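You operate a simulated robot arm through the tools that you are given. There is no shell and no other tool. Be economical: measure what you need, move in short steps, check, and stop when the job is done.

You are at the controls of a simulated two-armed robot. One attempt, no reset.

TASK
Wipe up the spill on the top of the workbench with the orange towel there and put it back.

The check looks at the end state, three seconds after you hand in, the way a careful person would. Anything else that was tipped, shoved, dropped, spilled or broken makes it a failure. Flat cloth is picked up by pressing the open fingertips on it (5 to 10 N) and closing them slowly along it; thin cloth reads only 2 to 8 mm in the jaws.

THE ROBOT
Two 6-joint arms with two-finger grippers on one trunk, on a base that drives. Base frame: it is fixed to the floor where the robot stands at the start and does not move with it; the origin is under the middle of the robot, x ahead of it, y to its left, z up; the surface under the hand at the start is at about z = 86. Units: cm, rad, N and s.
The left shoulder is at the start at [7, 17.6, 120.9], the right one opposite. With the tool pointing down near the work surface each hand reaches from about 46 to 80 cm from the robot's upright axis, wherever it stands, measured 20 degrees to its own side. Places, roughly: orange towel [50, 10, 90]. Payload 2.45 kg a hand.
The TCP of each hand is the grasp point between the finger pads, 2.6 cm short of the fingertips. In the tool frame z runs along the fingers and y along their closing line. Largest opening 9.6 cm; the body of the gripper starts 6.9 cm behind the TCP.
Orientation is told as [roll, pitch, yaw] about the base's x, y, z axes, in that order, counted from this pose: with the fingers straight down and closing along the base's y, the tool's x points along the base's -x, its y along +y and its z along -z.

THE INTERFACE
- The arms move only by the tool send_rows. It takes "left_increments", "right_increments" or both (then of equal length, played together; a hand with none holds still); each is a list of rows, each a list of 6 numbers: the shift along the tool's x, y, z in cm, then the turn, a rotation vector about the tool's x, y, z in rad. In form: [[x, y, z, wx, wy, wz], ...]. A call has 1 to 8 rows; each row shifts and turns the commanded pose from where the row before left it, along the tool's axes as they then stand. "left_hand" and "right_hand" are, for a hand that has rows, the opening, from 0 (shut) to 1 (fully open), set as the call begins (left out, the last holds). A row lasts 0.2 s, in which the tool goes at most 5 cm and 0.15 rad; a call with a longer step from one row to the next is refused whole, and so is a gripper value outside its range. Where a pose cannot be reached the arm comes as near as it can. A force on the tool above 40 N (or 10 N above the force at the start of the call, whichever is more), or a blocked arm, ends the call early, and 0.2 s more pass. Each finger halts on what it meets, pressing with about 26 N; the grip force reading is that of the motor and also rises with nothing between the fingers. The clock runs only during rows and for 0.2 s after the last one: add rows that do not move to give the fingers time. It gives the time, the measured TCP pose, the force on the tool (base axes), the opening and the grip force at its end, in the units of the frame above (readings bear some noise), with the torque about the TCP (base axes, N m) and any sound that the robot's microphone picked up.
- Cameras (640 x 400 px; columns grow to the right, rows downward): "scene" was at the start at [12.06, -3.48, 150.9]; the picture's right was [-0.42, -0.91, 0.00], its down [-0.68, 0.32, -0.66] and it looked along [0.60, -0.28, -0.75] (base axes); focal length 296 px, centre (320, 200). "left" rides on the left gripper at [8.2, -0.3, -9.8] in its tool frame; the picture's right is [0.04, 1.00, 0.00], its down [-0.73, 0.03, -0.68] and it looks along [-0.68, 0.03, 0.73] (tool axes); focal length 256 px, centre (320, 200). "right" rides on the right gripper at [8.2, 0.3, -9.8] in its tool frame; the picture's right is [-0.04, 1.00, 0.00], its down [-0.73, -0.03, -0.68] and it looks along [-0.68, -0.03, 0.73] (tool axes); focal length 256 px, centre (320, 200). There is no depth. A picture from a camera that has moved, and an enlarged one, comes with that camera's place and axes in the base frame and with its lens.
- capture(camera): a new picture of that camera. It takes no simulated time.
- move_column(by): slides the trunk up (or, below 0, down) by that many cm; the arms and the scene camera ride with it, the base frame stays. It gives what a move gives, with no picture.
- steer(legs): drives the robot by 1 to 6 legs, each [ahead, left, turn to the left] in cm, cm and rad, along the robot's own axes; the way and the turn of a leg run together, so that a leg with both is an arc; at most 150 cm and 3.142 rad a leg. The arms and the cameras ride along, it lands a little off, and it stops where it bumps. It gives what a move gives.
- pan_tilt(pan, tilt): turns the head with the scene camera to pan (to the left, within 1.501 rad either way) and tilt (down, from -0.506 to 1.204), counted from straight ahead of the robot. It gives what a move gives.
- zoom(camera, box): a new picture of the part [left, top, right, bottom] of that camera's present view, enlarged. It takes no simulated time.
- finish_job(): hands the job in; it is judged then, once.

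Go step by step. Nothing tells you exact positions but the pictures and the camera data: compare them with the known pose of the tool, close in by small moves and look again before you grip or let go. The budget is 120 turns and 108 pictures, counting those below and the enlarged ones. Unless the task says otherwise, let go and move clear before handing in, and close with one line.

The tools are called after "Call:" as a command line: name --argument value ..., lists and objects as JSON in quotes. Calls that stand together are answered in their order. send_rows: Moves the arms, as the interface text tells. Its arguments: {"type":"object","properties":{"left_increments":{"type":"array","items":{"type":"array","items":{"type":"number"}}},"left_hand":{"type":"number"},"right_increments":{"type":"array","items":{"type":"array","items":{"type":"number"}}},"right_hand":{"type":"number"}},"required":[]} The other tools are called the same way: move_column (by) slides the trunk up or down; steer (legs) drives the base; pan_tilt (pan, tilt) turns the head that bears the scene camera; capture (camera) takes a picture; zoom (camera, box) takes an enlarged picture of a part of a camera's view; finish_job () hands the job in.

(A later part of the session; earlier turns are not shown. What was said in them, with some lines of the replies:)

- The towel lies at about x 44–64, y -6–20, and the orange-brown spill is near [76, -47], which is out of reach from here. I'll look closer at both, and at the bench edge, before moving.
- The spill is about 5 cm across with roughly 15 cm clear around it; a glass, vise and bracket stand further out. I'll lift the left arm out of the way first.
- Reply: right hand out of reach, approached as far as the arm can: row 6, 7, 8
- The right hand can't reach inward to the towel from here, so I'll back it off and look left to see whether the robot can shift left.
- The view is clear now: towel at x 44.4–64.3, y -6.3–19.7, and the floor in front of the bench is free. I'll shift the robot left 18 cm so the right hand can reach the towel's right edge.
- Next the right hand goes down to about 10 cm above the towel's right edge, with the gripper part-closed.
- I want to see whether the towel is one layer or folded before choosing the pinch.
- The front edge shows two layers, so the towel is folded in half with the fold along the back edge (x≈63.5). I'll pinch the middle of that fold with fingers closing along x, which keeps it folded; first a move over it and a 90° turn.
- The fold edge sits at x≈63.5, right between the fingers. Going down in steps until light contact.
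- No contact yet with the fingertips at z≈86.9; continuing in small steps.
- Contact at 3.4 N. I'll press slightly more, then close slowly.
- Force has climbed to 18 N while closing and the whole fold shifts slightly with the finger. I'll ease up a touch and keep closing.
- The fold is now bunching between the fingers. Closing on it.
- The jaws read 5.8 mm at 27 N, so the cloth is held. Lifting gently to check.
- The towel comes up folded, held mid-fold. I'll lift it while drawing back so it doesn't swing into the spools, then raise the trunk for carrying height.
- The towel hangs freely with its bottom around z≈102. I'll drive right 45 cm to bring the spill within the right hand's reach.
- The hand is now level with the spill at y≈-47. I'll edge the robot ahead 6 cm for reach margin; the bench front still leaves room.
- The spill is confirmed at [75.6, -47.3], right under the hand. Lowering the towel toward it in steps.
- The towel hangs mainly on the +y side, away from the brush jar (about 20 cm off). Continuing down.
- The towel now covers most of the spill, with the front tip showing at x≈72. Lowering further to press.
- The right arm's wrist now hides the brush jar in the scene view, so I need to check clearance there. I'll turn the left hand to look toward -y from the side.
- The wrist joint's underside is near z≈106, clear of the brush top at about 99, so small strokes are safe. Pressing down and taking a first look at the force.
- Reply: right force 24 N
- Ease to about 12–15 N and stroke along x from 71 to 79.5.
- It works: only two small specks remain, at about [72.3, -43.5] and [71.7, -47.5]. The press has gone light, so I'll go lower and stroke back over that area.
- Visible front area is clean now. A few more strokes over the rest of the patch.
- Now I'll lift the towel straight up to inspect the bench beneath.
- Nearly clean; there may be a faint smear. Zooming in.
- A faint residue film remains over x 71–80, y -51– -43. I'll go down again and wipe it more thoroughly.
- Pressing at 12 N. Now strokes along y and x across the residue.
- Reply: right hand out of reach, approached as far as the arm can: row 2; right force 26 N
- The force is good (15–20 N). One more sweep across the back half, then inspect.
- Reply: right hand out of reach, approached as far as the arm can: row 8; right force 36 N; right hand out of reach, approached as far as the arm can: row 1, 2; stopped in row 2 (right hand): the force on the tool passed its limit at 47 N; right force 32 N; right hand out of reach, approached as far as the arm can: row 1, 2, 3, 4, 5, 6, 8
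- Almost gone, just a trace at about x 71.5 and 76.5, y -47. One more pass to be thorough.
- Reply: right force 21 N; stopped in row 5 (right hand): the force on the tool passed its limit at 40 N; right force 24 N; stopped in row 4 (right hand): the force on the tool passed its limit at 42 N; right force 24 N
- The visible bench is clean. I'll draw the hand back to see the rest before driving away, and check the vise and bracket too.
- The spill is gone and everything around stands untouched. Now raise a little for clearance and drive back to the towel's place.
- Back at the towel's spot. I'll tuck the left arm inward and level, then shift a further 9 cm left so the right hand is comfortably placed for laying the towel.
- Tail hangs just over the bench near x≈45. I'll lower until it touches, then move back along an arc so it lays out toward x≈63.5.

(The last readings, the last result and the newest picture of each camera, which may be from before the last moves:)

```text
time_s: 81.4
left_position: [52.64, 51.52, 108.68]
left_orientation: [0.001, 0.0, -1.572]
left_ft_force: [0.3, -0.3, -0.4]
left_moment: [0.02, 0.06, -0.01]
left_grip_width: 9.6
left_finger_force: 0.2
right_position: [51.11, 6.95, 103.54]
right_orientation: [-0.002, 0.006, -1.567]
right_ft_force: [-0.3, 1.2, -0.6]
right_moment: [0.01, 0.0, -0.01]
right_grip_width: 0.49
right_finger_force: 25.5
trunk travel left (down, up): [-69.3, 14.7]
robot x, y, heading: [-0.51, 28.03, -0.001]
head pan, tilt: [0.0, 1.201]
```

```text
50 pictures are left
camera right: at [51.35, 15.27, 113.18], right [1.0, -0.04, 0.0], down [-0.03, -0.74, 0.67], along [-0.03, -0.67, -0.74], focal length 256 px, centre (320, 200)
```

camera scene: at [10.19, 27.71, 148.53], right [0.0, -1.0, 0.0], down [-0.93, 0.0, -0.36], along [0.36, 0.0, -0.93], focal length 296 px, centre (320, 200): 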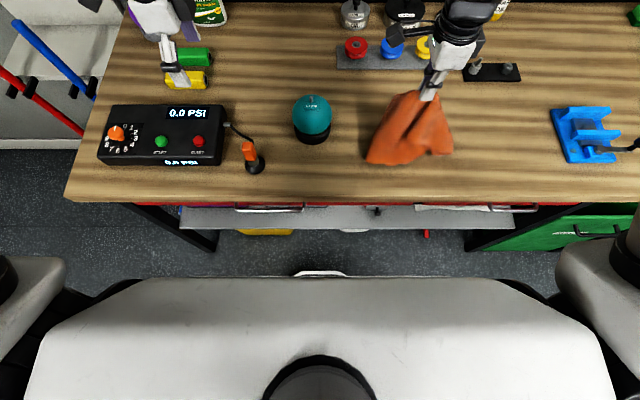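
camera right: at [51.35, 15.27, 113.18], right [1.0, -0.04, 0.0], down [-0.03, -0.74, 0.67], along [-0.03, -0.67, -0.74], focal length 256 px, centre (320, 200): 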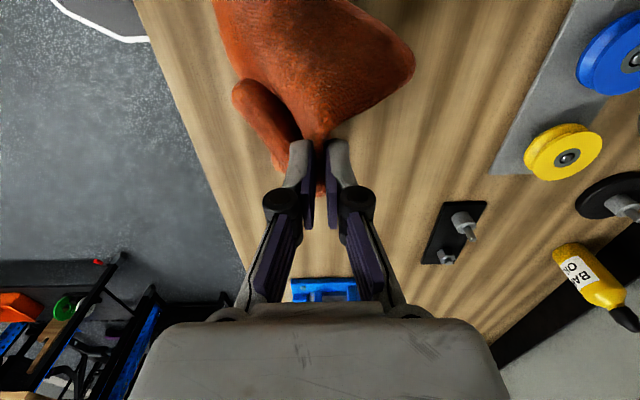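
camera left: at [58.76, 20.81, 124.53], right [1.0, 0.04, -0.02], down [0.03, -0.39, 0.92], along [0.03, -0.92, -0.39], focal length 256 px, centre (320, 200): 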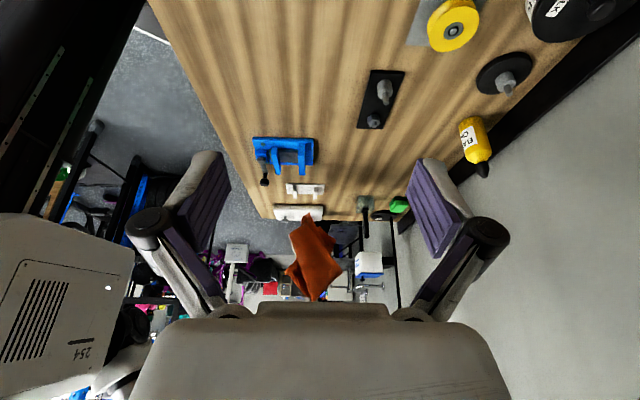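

Tail is on the bench at x≈44, spread well. Continuing the arc.

Call:
send_rows --right_increments '[[0, 1.5, 1, 0, 0, 0], [0, 1.6, 1.1, 0, 0, 0], [0, 1.6, 1.3, 0, 0, 0], [0, 1.7, 1.5, 0, 0, 0], [0, 1.6, 1.7, 0, 0, 0], [0, 1.6, 1.8, 0, 0, 0], [0, 1.3, 1.8, 0, 0, 0], [0, 0.9, 1.5, 0, 0, 0]]'

Call:
capture --camera "scene"

Call:
capture --camera "right"

```text
time_s: 83.2
left_position: [52.64, 51.57, 108.84]
left_orientation: [0.0, 0.0, -1.57]
left_ft_force: [0.0, -0.5, 0.3]
left_moment: [0.0, -0.03, 0.02]
left_grip_width: 9.6
left_finger_force: 0.0
right_position: [63.04, 7.64, 91.69]
right_orientation: [0.0, 0.006, -1.565]
right_ft_force: [0.2, 0.1, 0.2]
right_moment: [0.0, 0.03, 0.0]
right_grip_width: 0.49
right_finger_force: 26.0
trunk travel left (down, up): [-69.3, 14.7]
robot x, y, heading: [-0.48, 28.1, -0.004]
head pan, tilt: [0.0, 1.201]
```

```text
49 pictures are left
camera scene: at [10.13, 27.72, 148.53], right [0.0, -1.0, 0.0], down [-0.93, 0.0, -0.36], along [0.36, 0.0, -0.93], focal length 296 px, centre (320, 200)
```

scene: 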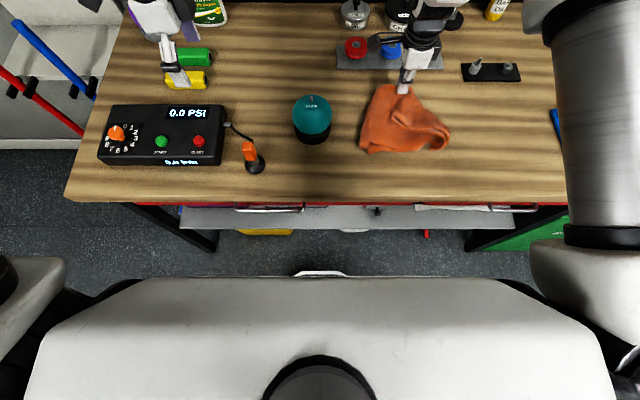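

```text
48 pictures are left
camera right: at [63.26, 15.75, 101.41], right [1.0, -0.04, 0.0], down [-0.03, -0.74, 0.67], along [-0.03, -0.67, -0.74], focal length 256 px, centre (320, 200)
```

right: 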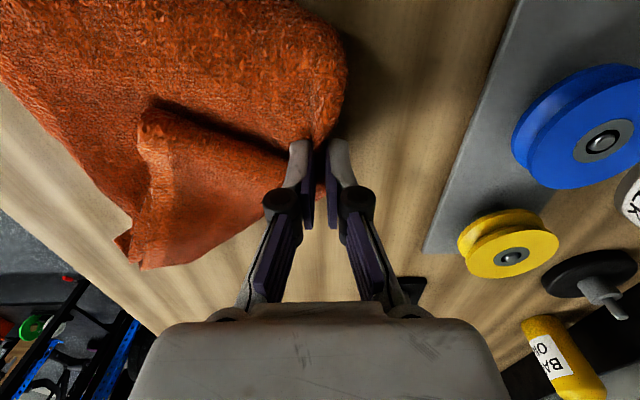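

The left half lies flat; the right wing is folded back. I'll set the pinch down and let go, then straighten the right side.

Call:
send_rows --right_increments '[[0, 0.3, 0.8, 0, 0, 0], [0, 0, 0.8, 0, 0, 0], [0, 0, 0.4, 0, 0, 0], [0, 0, 0, 0, 0, 0]]'

Call:
send_rows --right_increments '[[0, 0, 0, 0, 0, 0], [0, 0, 0, 0, 0, 0], [0, 0, -0.5, 0, 0, 0], [0, 0, -2, 0, 0, 0], [0, 0, -3, 0, 0, 0], [0, 0, -4, 0, 0, 0], [0, 0, -4, 0, 0, 0]]' --right_hand 0.3

Call:
zoom --camera "scene" --box '[330, 50, 490, 180]'

Call:
capture --camera "right"

```text
time_s: 84.2
left_position: [52.69, 51.46, 108.8]
left_orientation: [0.0, -0.001, -1.571]
left_ft_force: [0.2, -0.5, 0.1]
left_moment: [-0.01, 0.0, 0.03]
left_grip_width: 9.58
left_finger_force: 0.0
right_position: [63.14, 7.34, 89.73]
right_orientation: [0.001, 0.006, -1.566]
right_ft_force: [-0.7, 0.5, 2.1]
right_moment: [0.02, 0.0, -0.01]
right_grip_width: 0.5
right_finger_force: 25.6
trunk travel left (down, up): [-69.3, 14.7]
robot x, y, heading: [-0.57, 27.9, 0.001]
head pan, tilt: [0.0, 1.201]
```

```text
time_s: 85.8
left_position: [52.65, 51.51, 108.85]
left_orientation: [0.003, 0.0, -1.57]
left_ft_force: [0.2, 0.3, -0.1]
left_moment: [-0.01, -0.01, 0.0]
left_grip_width: 9.59
left_finger_force: 0.0
right_position: [63.02, 7.41, 103.1]
right_orientation: [-0.001, 0.008, -1.565]
right_ft_force: [0.6, 0.2, -0.4]
right_moment: [0.01, -0.02, -0.01]
right_grip_width: 2.89
right_finger_force: 0.0
trunk travel left (down, up): [-69.3, 14.7]
robot x, y, heading: [-0.64, 27.59, 0.003]
head pan, tilt: [0.0, 1.201]
```

```text
3.08 times, centred on (410, 115) of scene
camera zoom: at [9.94, 27.75, 148.54], right [0.0, -1.0, 0.0], down [-0.93, 0.0, -0.36], along [0.36, 0.0, -0.93], focal length 910 px, centre (43, 462)
```

zoom: 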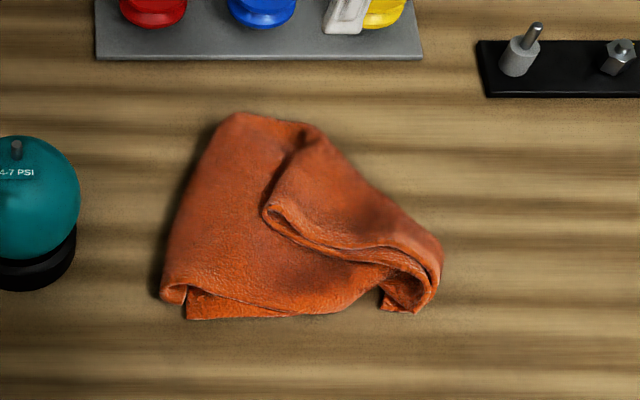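

```text
46 pictures are left
camera right: at [63.23, 15.6, 112.76], right [1.0, -0.04, 0.0], down [-0.03, -0.74, 0.67], along [-0.02, -0.67, -0.74], focal length 256 px, centre (320, 200)
```

right: 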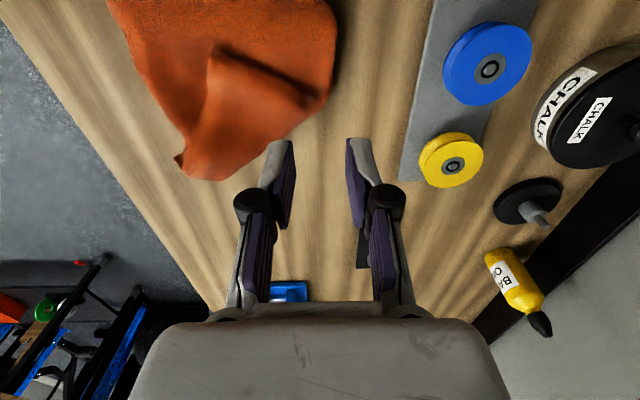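

The towel's right half is folded over diagonally: its back-right corner landed at about [55, 9]. I'll move over that flap edge, turn to straddle it and look closely.

Call:
send_rows --right_increments '[[0, -2, 0, 0, 0, 0], [0, -2, 0, 0, 0, 0], [0, -2, 0, 0, 0, 0], [-0.4, -2.1, 0, 0, 0, 0], [0, 0, 1.2, 0, 0, 0.114], [0, 0, 1.2, 0, 0, 0.114], [0, 0, 1.2, 0, 0, 0.114], [0, 0, 1.2, 0, 0, 0.114]]'

Call:
zoom --camera "right" --box '[120, 0, 520, 220]'

Call:
zoom --camera "scene" --box '[350, 60, 470, 170]'

```text
time_s: 87.6
left_position: [52.77, 51.44, 108.81]
left_orientation: [0.0, 0.0, -1.571]
left_ft_force: [-0.2, -0.2, 1.1]
left_moment: [-0.01, 0.0, -0.04]
left_grip_width: 9.58
left_finger_force: 0.0
right_position: [54.96, 6.67, 98.5]
right_orientation: [-0.003, 0.006, -2.022]
right_ft_force: [0.5, 0.3, -0.7]
right_moment: [-0.01, -0.03, -0.01]
right_grip_width: 2.86
right_finger_force: 0.1
trunk travel left (down, up): [-69.3, 14.7]
robot x, y, heading: [-0.43, 27.7, -0.0]
head pan, tilt: [0.0, 1.201]
```

```text
1.60 times, centred on (320, 110) of right
camera zoom: at [58.65, 14.0, 108.24], right [0.88, -0.47, 0.0], down [-0.35, -0.65, 0.67], along [-0.32, -0.59, -0.74], focal length 410 px, centre (320, 344)
```

zoom: 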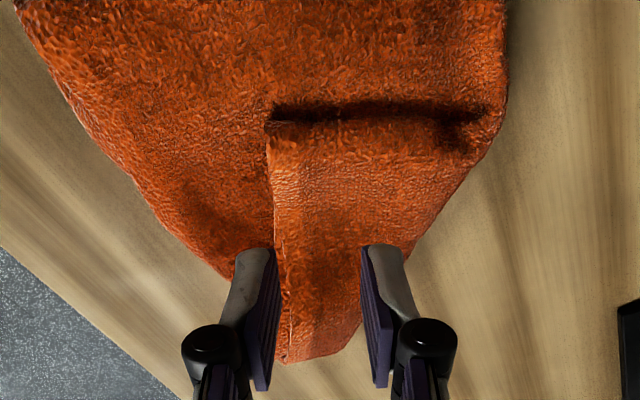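

```text
3.64 times, centred on (410, 115) of scene
camera zoom: at [10.15, 27.72, 148.53], right [0.0, -1.0, 0.0], down [-0.93, 0.0, -0.36], along [0.36, 0.0, -0.93], focal length 1075 px, centre (-7, 509)
```

zoom: 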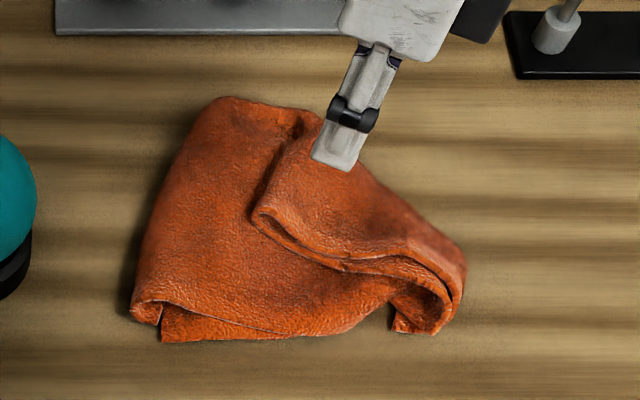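

Clear view: the flap's edge runs along the fingers, its corner at about [54, 10.4]. I'll shift to straddle the edge near that corner and go down.

Call:
send_rows --right_increments '[[0.8, -1, 0, 0, 0, 0], [0.8, -1.1, 0, 0, 0, 0], [0, 0, 2, 0, 0, 0], [0, 0, 2, 0, 0, 0], [0, 0, 2, 0, 0, 0], [0, 0, 1, 0, 0, 0], [0, 0, 0.5, 0, 0, 0], [0, 0, 0, 0, 0, 0]]' --right_hand 0.32

Call:
zoom --camera "right" --box '[120, 0, 520, 220]'

```text
time_s: 89.4
left_position: [52.65, 51.49, 108.84]
left_orientation: [0.001, -0.001, -1.573]
left_ft_force: [-0.2, 0.4, 1.5]
left_moment: [0.01, -0.01, 0.0]
left_grip_width: 9.6
left_finger_force: 0.0
right_position: [53.62, 9.26, 90.86]
right_orientation: [-0.003, 0.008, -2.022]
right_ft_force: [0.5, 0.0, 1.0]
right_moment: [0.02, -0.02, -0.01]
right_grip_width: 3.11
right_finger_force: 0.4
trunk travel left (down, up): [-69.3, 14.7]
robot x, y, heading: [-0.21, 28.01, 0.003]
head pan, tilt: [0.0, 1.201]
```

```text
1.60 times, centred on (320, 110) of right
camera zoom: at [57.58, 16.51, 100.6], right [0.88, -0.47, 0.0], down [-0.35, -0.65, 0.67], along [-0.32, -0.59, -0.74], focal length 410 px, centre (320, 344)
```

zoom: 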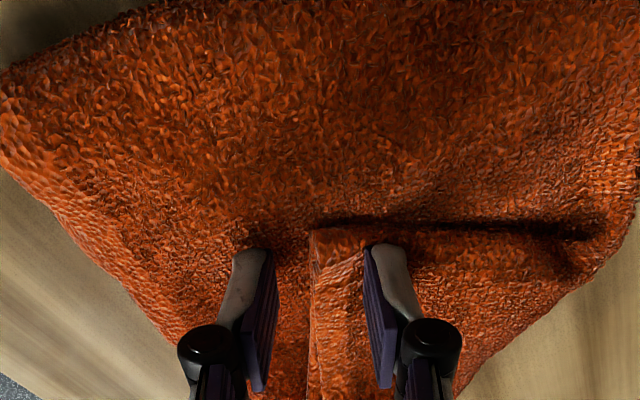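

Fingers straddle the flap edge nicely with light contact. Press slightly and close slowly.

Call:
send_rows --right_increments '[[0, 0, 0.3, 0, 0, 0], [0, 0, 0.2, 0, 0, 0], [0, 0, 0, 0, 0, 0]]'

Call:
send_rows --right_increments '[[0, 0, 0, 0, 0, 0], [0, 0, 0, 0, 0, 0]]' --right_hand 0.2

Call:
send_rows --right_increments '[[0, 0, 0, 0, 0, 0], [0, 0, 0, 0, 0, 0]]' --right_hand 0.1

Call:
send_rows --right_increments '[[0, 0, 0, 0, 0, 0], [0, 0, 0, 0, 0, 0]]' --right_hand 0.0

Call:
zoom --camera "right" --box '[120, 0, 520, 220]'

```text
time_s: 90.2
left_position: [52.63, 51.41, 108.8]
left_orientation: [-0.002, 0.0, -1.57]
left_ft_force: [-0.2, 0.2, -0.4]
left_moment: [0.0, 0.0, 0.01]
left_grip_width: 9.58
left_finger_force: 0.1
right_position: [53.74, 9.2, 90.64]
right_orientation: [-0.004, 0.009, -2.022]
right_ft_force: [0.6, -0.7, 1.2]
right_moment: [0.02, -0.05, 0.01]
right_grip_width: 3.11
right_finger_force: 0.9
trunk travel left (down, up): [-69.3, 14.7]
robot x, y, heading: [-0.87, 27.98, -0.001]
head pan, tilt: [0.0, 1.201]
```

```text
time_s: 90.8
left_position: [52.62, 51.51, 108.8]
left_orientation: [0.0, -0.003, -1.572]
left_ft_force: [-0.8, 0.2, -0.3]
left_moment: [-0.01, 0.0, 0.02]
left_grip_width: 9.58
left_finger_force: 0.1
right_position: [53.71, 9.31, 90.54]
right_orientation: [-0.002, 0.008, -2.022]
right_ft_force: [0.2, -0.8, 0.9]
right_moment: [0.05, 0.0, 0.02]
right_grip_width: 1.89
right_finger_force: 0.1
trunk travel left (down, up): [-69.3, 14.7]
robot x, y, heading: [-0.55, 27.88, 0.001]
head pan, tilt: [0.0, 1.201]
```

```text
time_s: 91.4
left_position: [52.79, 51.46, 108.81]
left_orientation: [0.0, 0.0, -1.571]
left_ft_force: [-0.1, -1.5, -0.4]
left_moment: [-0.01, 0.0, 0.04]
left_grip_width: 9.61
left_finger_force: 0.1
right_position: [53.63, 9.29, 90.46]
right_orientation: [-0.003, 0.008, -2.024]
right_ft_force: [0.0, -0.2, 0.5]
right_moment: [0.01, -0.02, 0.0]
right_grip_width: 0.93
right_finger_force: 0.1
trunk travel left (down, up): [-69.3, 14.7]
robot x, y, heading: [-0.59, 27.72, -0.001]
head pan, tilt: [0.0, 1.201]
```

```text
time_s: 92.0
left_position: [52.74, 51.49, 108.74]
left_orientation: [0.001, 0.001, -1.573]
left_ft_force: [-0.8, 0.9, 0.2]
left_moment: [0.01, 0.0, 0.0]
left_grip_width: 9.6
left_finger_force: 0.1
right_position: [53.8, 9.27, 90.46]
right_orientation: [-0.003, 0.008, -2.023]
right_ft_force: [0.3, -0.2, 0.4]
right_moment: [0.01, 0.01, 0.0]
right_grip_width: 0.2
right_finger_force: 25.7
trunk travel left (down, up): [-69.3, 14.7]
robot x, y, heading: [-0.2, 28.06, -0.0]
head pan, tilt: [0.0, 1.201]
```

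```text
1.60 times, centred on (320, 110) of right
camera zoom: at [57.52, 16.56, 100.24], right [0.88, -0.47, 0.0], down [-0.35, -0.65, 0.67], along [-0.32, -0.59, -0.74], focal length 410 px, centre (320, 344)
```

zoom: 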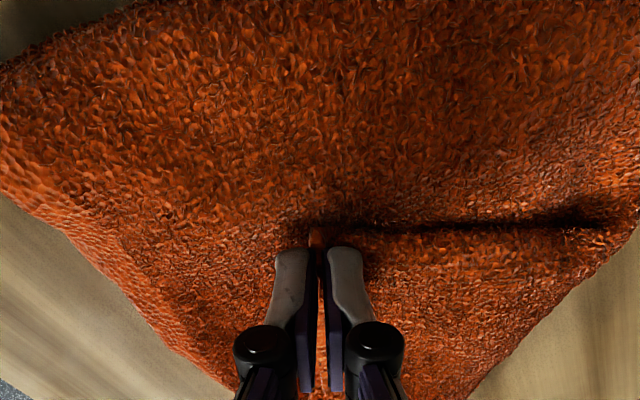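

The jaws read 2 mm, a thin but plausible grip. Lifting slightly to see what is held.

Call:
send_rows --right_increments '[[0, 0, -1, 0, 0, 0], [0, 0.3, -1.5, 0, 0, 0], [0, 0.5, -1.5, 0, 0, 0], [0, 0, 0, 0, 0, 0]]'

Call:
zoom --camera "right" --box '[120, 0, 520, 220]'

Call:
zoom --camera "scene" --box '[350, 60, 470, 170]'

```text
time_s: 93.0
left_position: [52.67, 51.42, 108.77]
left_orientation: [0.0, 0.001, -1.571]
left_ft_force: [-0.6, -0.7, 0.8]
left_moment: [0.0, 0.02, 0.01]
left_grip_width: 9.61
left_finger_force: 0.0
right_position: [54.62, 8.87, 94.47]
right_orientation: [-0.004, 0.007, -2.025]
right_ft_force: [1.0, 0.0, -0.1]
right_moment: [0.01, 0.03, -0.03]
right_grip_width: 0.22
right_finger_force: 25.8
trunk travel left (down, up): [-69.3, 14.7]
robot x, y, heading: [-0.53, 27.7, 0.001]
head pan, tilt: [0.0, 1.201]
```

```text
1.60 times, centred on (320, 110) of right
camera zoom: at [58.38, 16.2, 104.17], right [0.88, -0.47, 0.0], down [-0.35, -0.65, 0.67], along [-0.32, -0.59, -0.74], focal length 410 px, centre (320, 344)
```

zoom: 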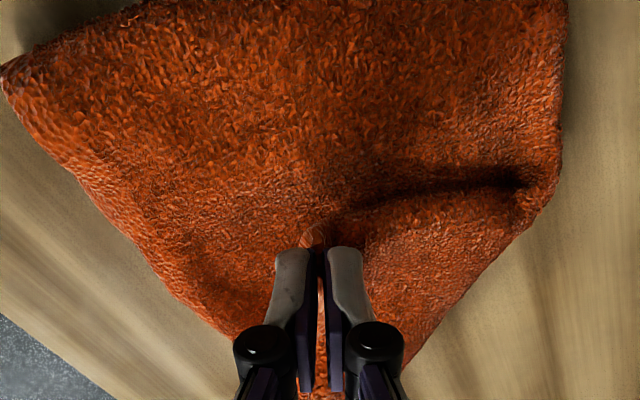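

```text
3.64 times, centred on (410, 115) of scene
camera zoom: at [10.08, 27.73, 148.53], right [0.0, -1.0, 0.0], down [-0.93, 0.0, -0.36], along [0.36, 0.0, -0.93], focal length 1075 px, centre (-7, 509)
```

zoom: 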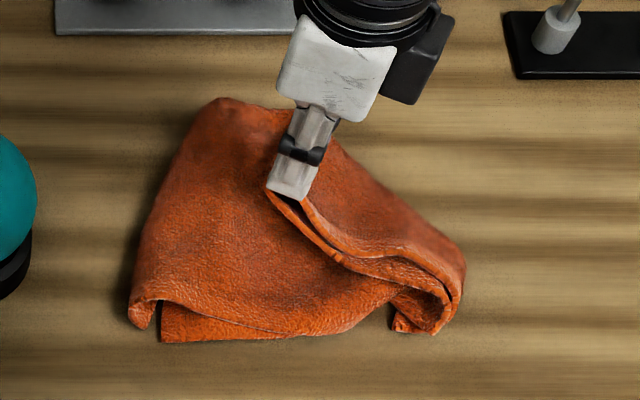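

The flap edge is held. Now I'll carry it up and over the diagonal crease toward its original back-right corner, turning the hand with it.

Call:
send_rows --right_increments '[[-1.18, 1.69, -2, 0, 0, 0.1375], [-0.94, 1.83, -2, 0, 0, 0.1375], [-0.675, 1.94, -1.5, 0, 0, 0.1375], [-0.4, 2.02, -1, 0, 0, 0.1375], [-0.12, 2.05, 0, 0, 0, 0.1375], [0.16, 2.05, 0.5, 0, 0, 0.1375], [0.44, 2.01, 1, 0, 0, 0.1375], [0.71, 1.93, 1.5, 0, 0, 0.1375]]'

Call:
zoom --camera "scene" --box '[330, 50, 490, 180]'

Call:
capture --camera "right"

```text
time_s: 94.8
left_position: [52.83, 51.31, 108.79]
left_orientation: [-0.002, 0.002, -1.57]
left_ft_force: [0.8, 0.6, 0.2]
left_moment: [0.02, 0.07, -0.02]
left_grip_width: 9.58
left_finger_force: 0.1
right_position: [63.33, -6.44, 97.13]
right_orientation: [-0.032, -0.003, -3.103]
right_ft_force: [-0.3, -0.8, -1.3]
right_moment: [0.02, 0.0, -0.02]
right_grip_width: 0.0
right_finger_force: 25.9
right hand out of reach, approached as far as the arm can: row 8
trunk travel left (down, up): [-69.3, 14.7]
robot x, y, heading: [-0.8, 28.08, 0.001]
head pan, tilt: [0.0, 1.201]
```

```text
3.08 times, centred on (410, 115) of scene
camera zoom: at [10.28, 27.52, 148.52], right [0.0, -1.0, 0.0], down [-0.93, 0.0, -0.36], along [0.36, 0.0, -0.93], focal length 910 px, centre (43, 462)
```

zoom: 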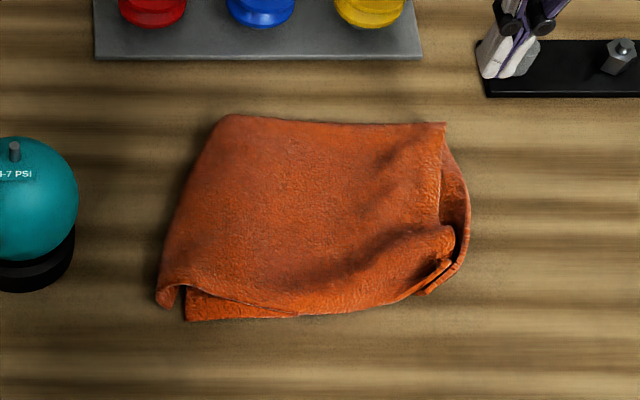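

```text
38 pictures are left
camera right: at [71.51, -6.55, 106.82], right [0.0, -1.0, -0.03], down [-0.73, -0.02, 0.68], along [-0.68, 0.03, -0.73], focal length 256 px, centre (320, 200)
```

right: 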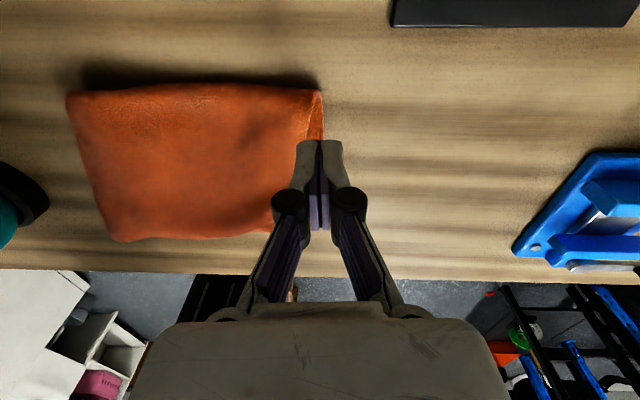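

Excellent: the towel swung out nearly flat, slipping free right at the end. I'll raise the right hand and look at the left edge, which seems tucked, with the left camera.

Call:
send_rows --right_increments '[[0, 0, -3, 0, 0, 0], [0, 1, -3, 0, 0, -0.14], [0, 1.5, -3, 0, 0, -0.14], [0, 1.5, -3, 0, 0, -0.14], [0, 1.5, -1, 0, 0, -0.14]]'

Call:
capture --camera "left"

Call:
zoom --camera "scene" --box '[340, 70, 480, 170]'

```text
time_s: 96.0
left_position: [52.64, 51.41, 108.8]
left_orientation: [0.0, 0.0, -1.571]
left_ft_force: [0.2, 0.0, -0.5]
left_moment: [0.02, 0.01, -0.01]
left_grip_width: 9.6
left_finger_force: 0.1
right_position: [65.78, -12.28, 110.36]
right_orientation: [-0.009, 0.005, -2.561]
right_ft_force: [0.7, 0.7, 0.0]
right_moment: [0.01, 0.0, -0.01]
right_grip_width: 0.0
right_finger_force: 26.0
right hand out of reach, approached as far as the arm can: row 1
trunk travel left (down, up): [-69.3, 14.7]
robot x, y, heading: [-0.42, 27.46, 0.001]
head pan, tilt: [0.0, 1.201]
```

```text
37 pictures are left
camera left: at [52.3, 59.48, 118.63], right [1.0, 0.04, 0.0], down [0.03, -0.73, 0.68], along [0.03, -0.68, -0.73], focal length 256 px, centre (320, 200)
```

left: 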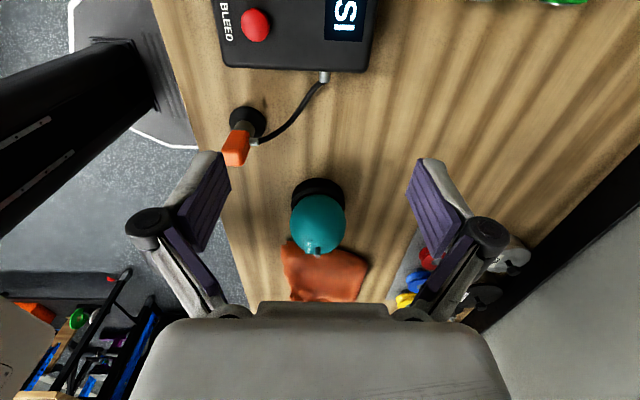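

```text
4.00 times, centred on (410, 120) of scene
camera zoom: at [10.14, 27.64, 148.53], right [0.0, -1.0, 0.0], down [-0.93, 0.0, -0.36], along [0.36, 0.0, -0.93], focal length 1182 px, centre (-40, 520)
```

zoom: 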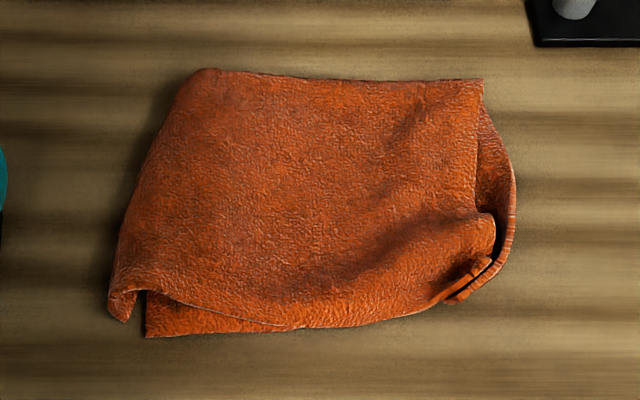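

The towel lies folded and nearly flat inside its original footprint, clear of its neighbours. A last look at the spill area and the rest of the bench.

Call:
pan_tilt --pan -0.75 --tilt 0.8

Call:
capture --camera "scene"

```text
time_s: 97.1
left_position: [52.63, 51.44, 108.82]
left_orientation: [-0.001, -0.001, -1.572]
left_ft_force: [0.1, -1.1, 0.3]
left_moment: [0.0, 0.0, 0.01]
left_grip_width: 9.57
left_finger_force: 0.1
right_position: [65.76, -12.27, 110.24]
right_orientation: [-0.007, 0.003, -2.563]
right_ft_force: [0.4, -1.0, 0.4]
right_moment: [-0.01, 0.03, 0.01]
right_grip_width: 0.0
right_finger_force: 25.9
trunk travel left (down, up): [-69.3, 14.7]
robot x, y, heading: [-0.14, 27.67, 0.0]
head pan, tilt: [-0.75, 0.799]
```

```text
35 pictures are left
camera scene: at [10.4, 22.21, 151.3], right [-0.68, -0.73, 0.0], down [-0.53, 0.49, -0.7], along [0.51, -0.47, -0.72], focal length 296 px, centre (320, 200)
```

scene: 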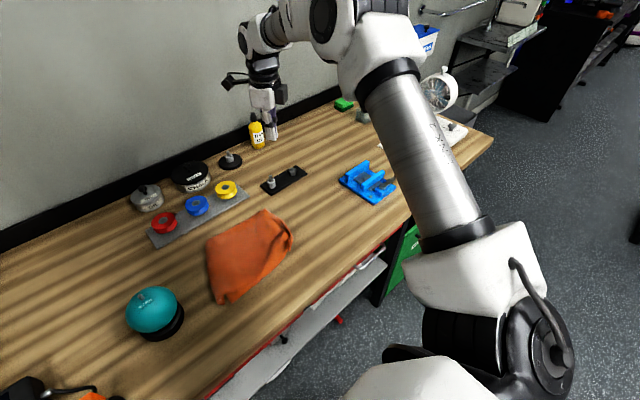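

Call:
zoom --camera "scene" --box '[260, 90, 390, 200]'

Call:
zoom --camera "scene" --box '[180, 190, 320, 320]'

```text
3.64 times, centred on (325, 145) of scene
camera zoom: at [10.4, 22.21, 151.3], right [-0.68, -0.73, 0.0], down [-0.53, 0.49, -0.7], along [0.51, -0.47, -0.72], focal length 1075 px, centre (302, 400)
```

zoom: 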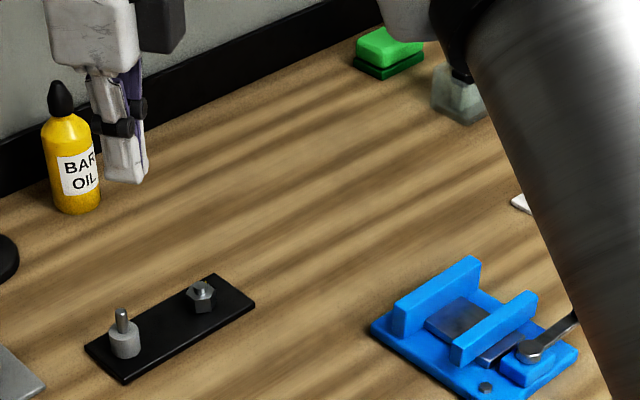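

```text
3.08 times, centred on (250, 255) of scene
camera zoom: at [10.4, 22.21, 151.3], right [-0.68, -0.73, 0.0], down [-0.53, 0.49, -0.7], along [0.51, -0.47, -0.72], focal length 910 px, centre (535, 31)
```

zoom: 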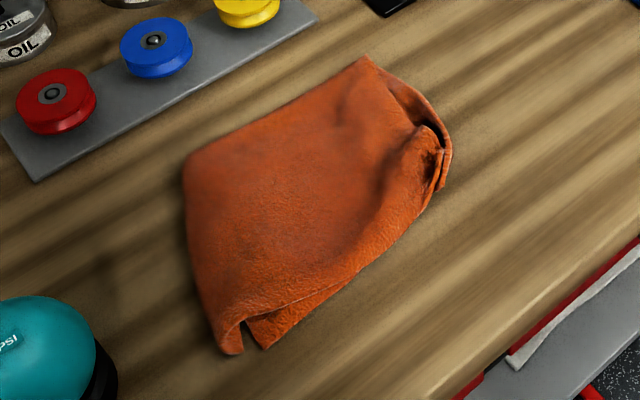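

The spill area is clean, nothing else has moved, and the towel lies in its place with both hands clear. Handing in.

Call:
finish_job

```text
The job is handed in.
```

I wiped up the spill and laid the orange towel back in its place on the bench. It is still folded in half but not perfectly flat: its back-left corner is tucked under, and it sits 2–3 cm from its original centre. In the last pictures no residue shows where the spill was, and nothing else looks moved.
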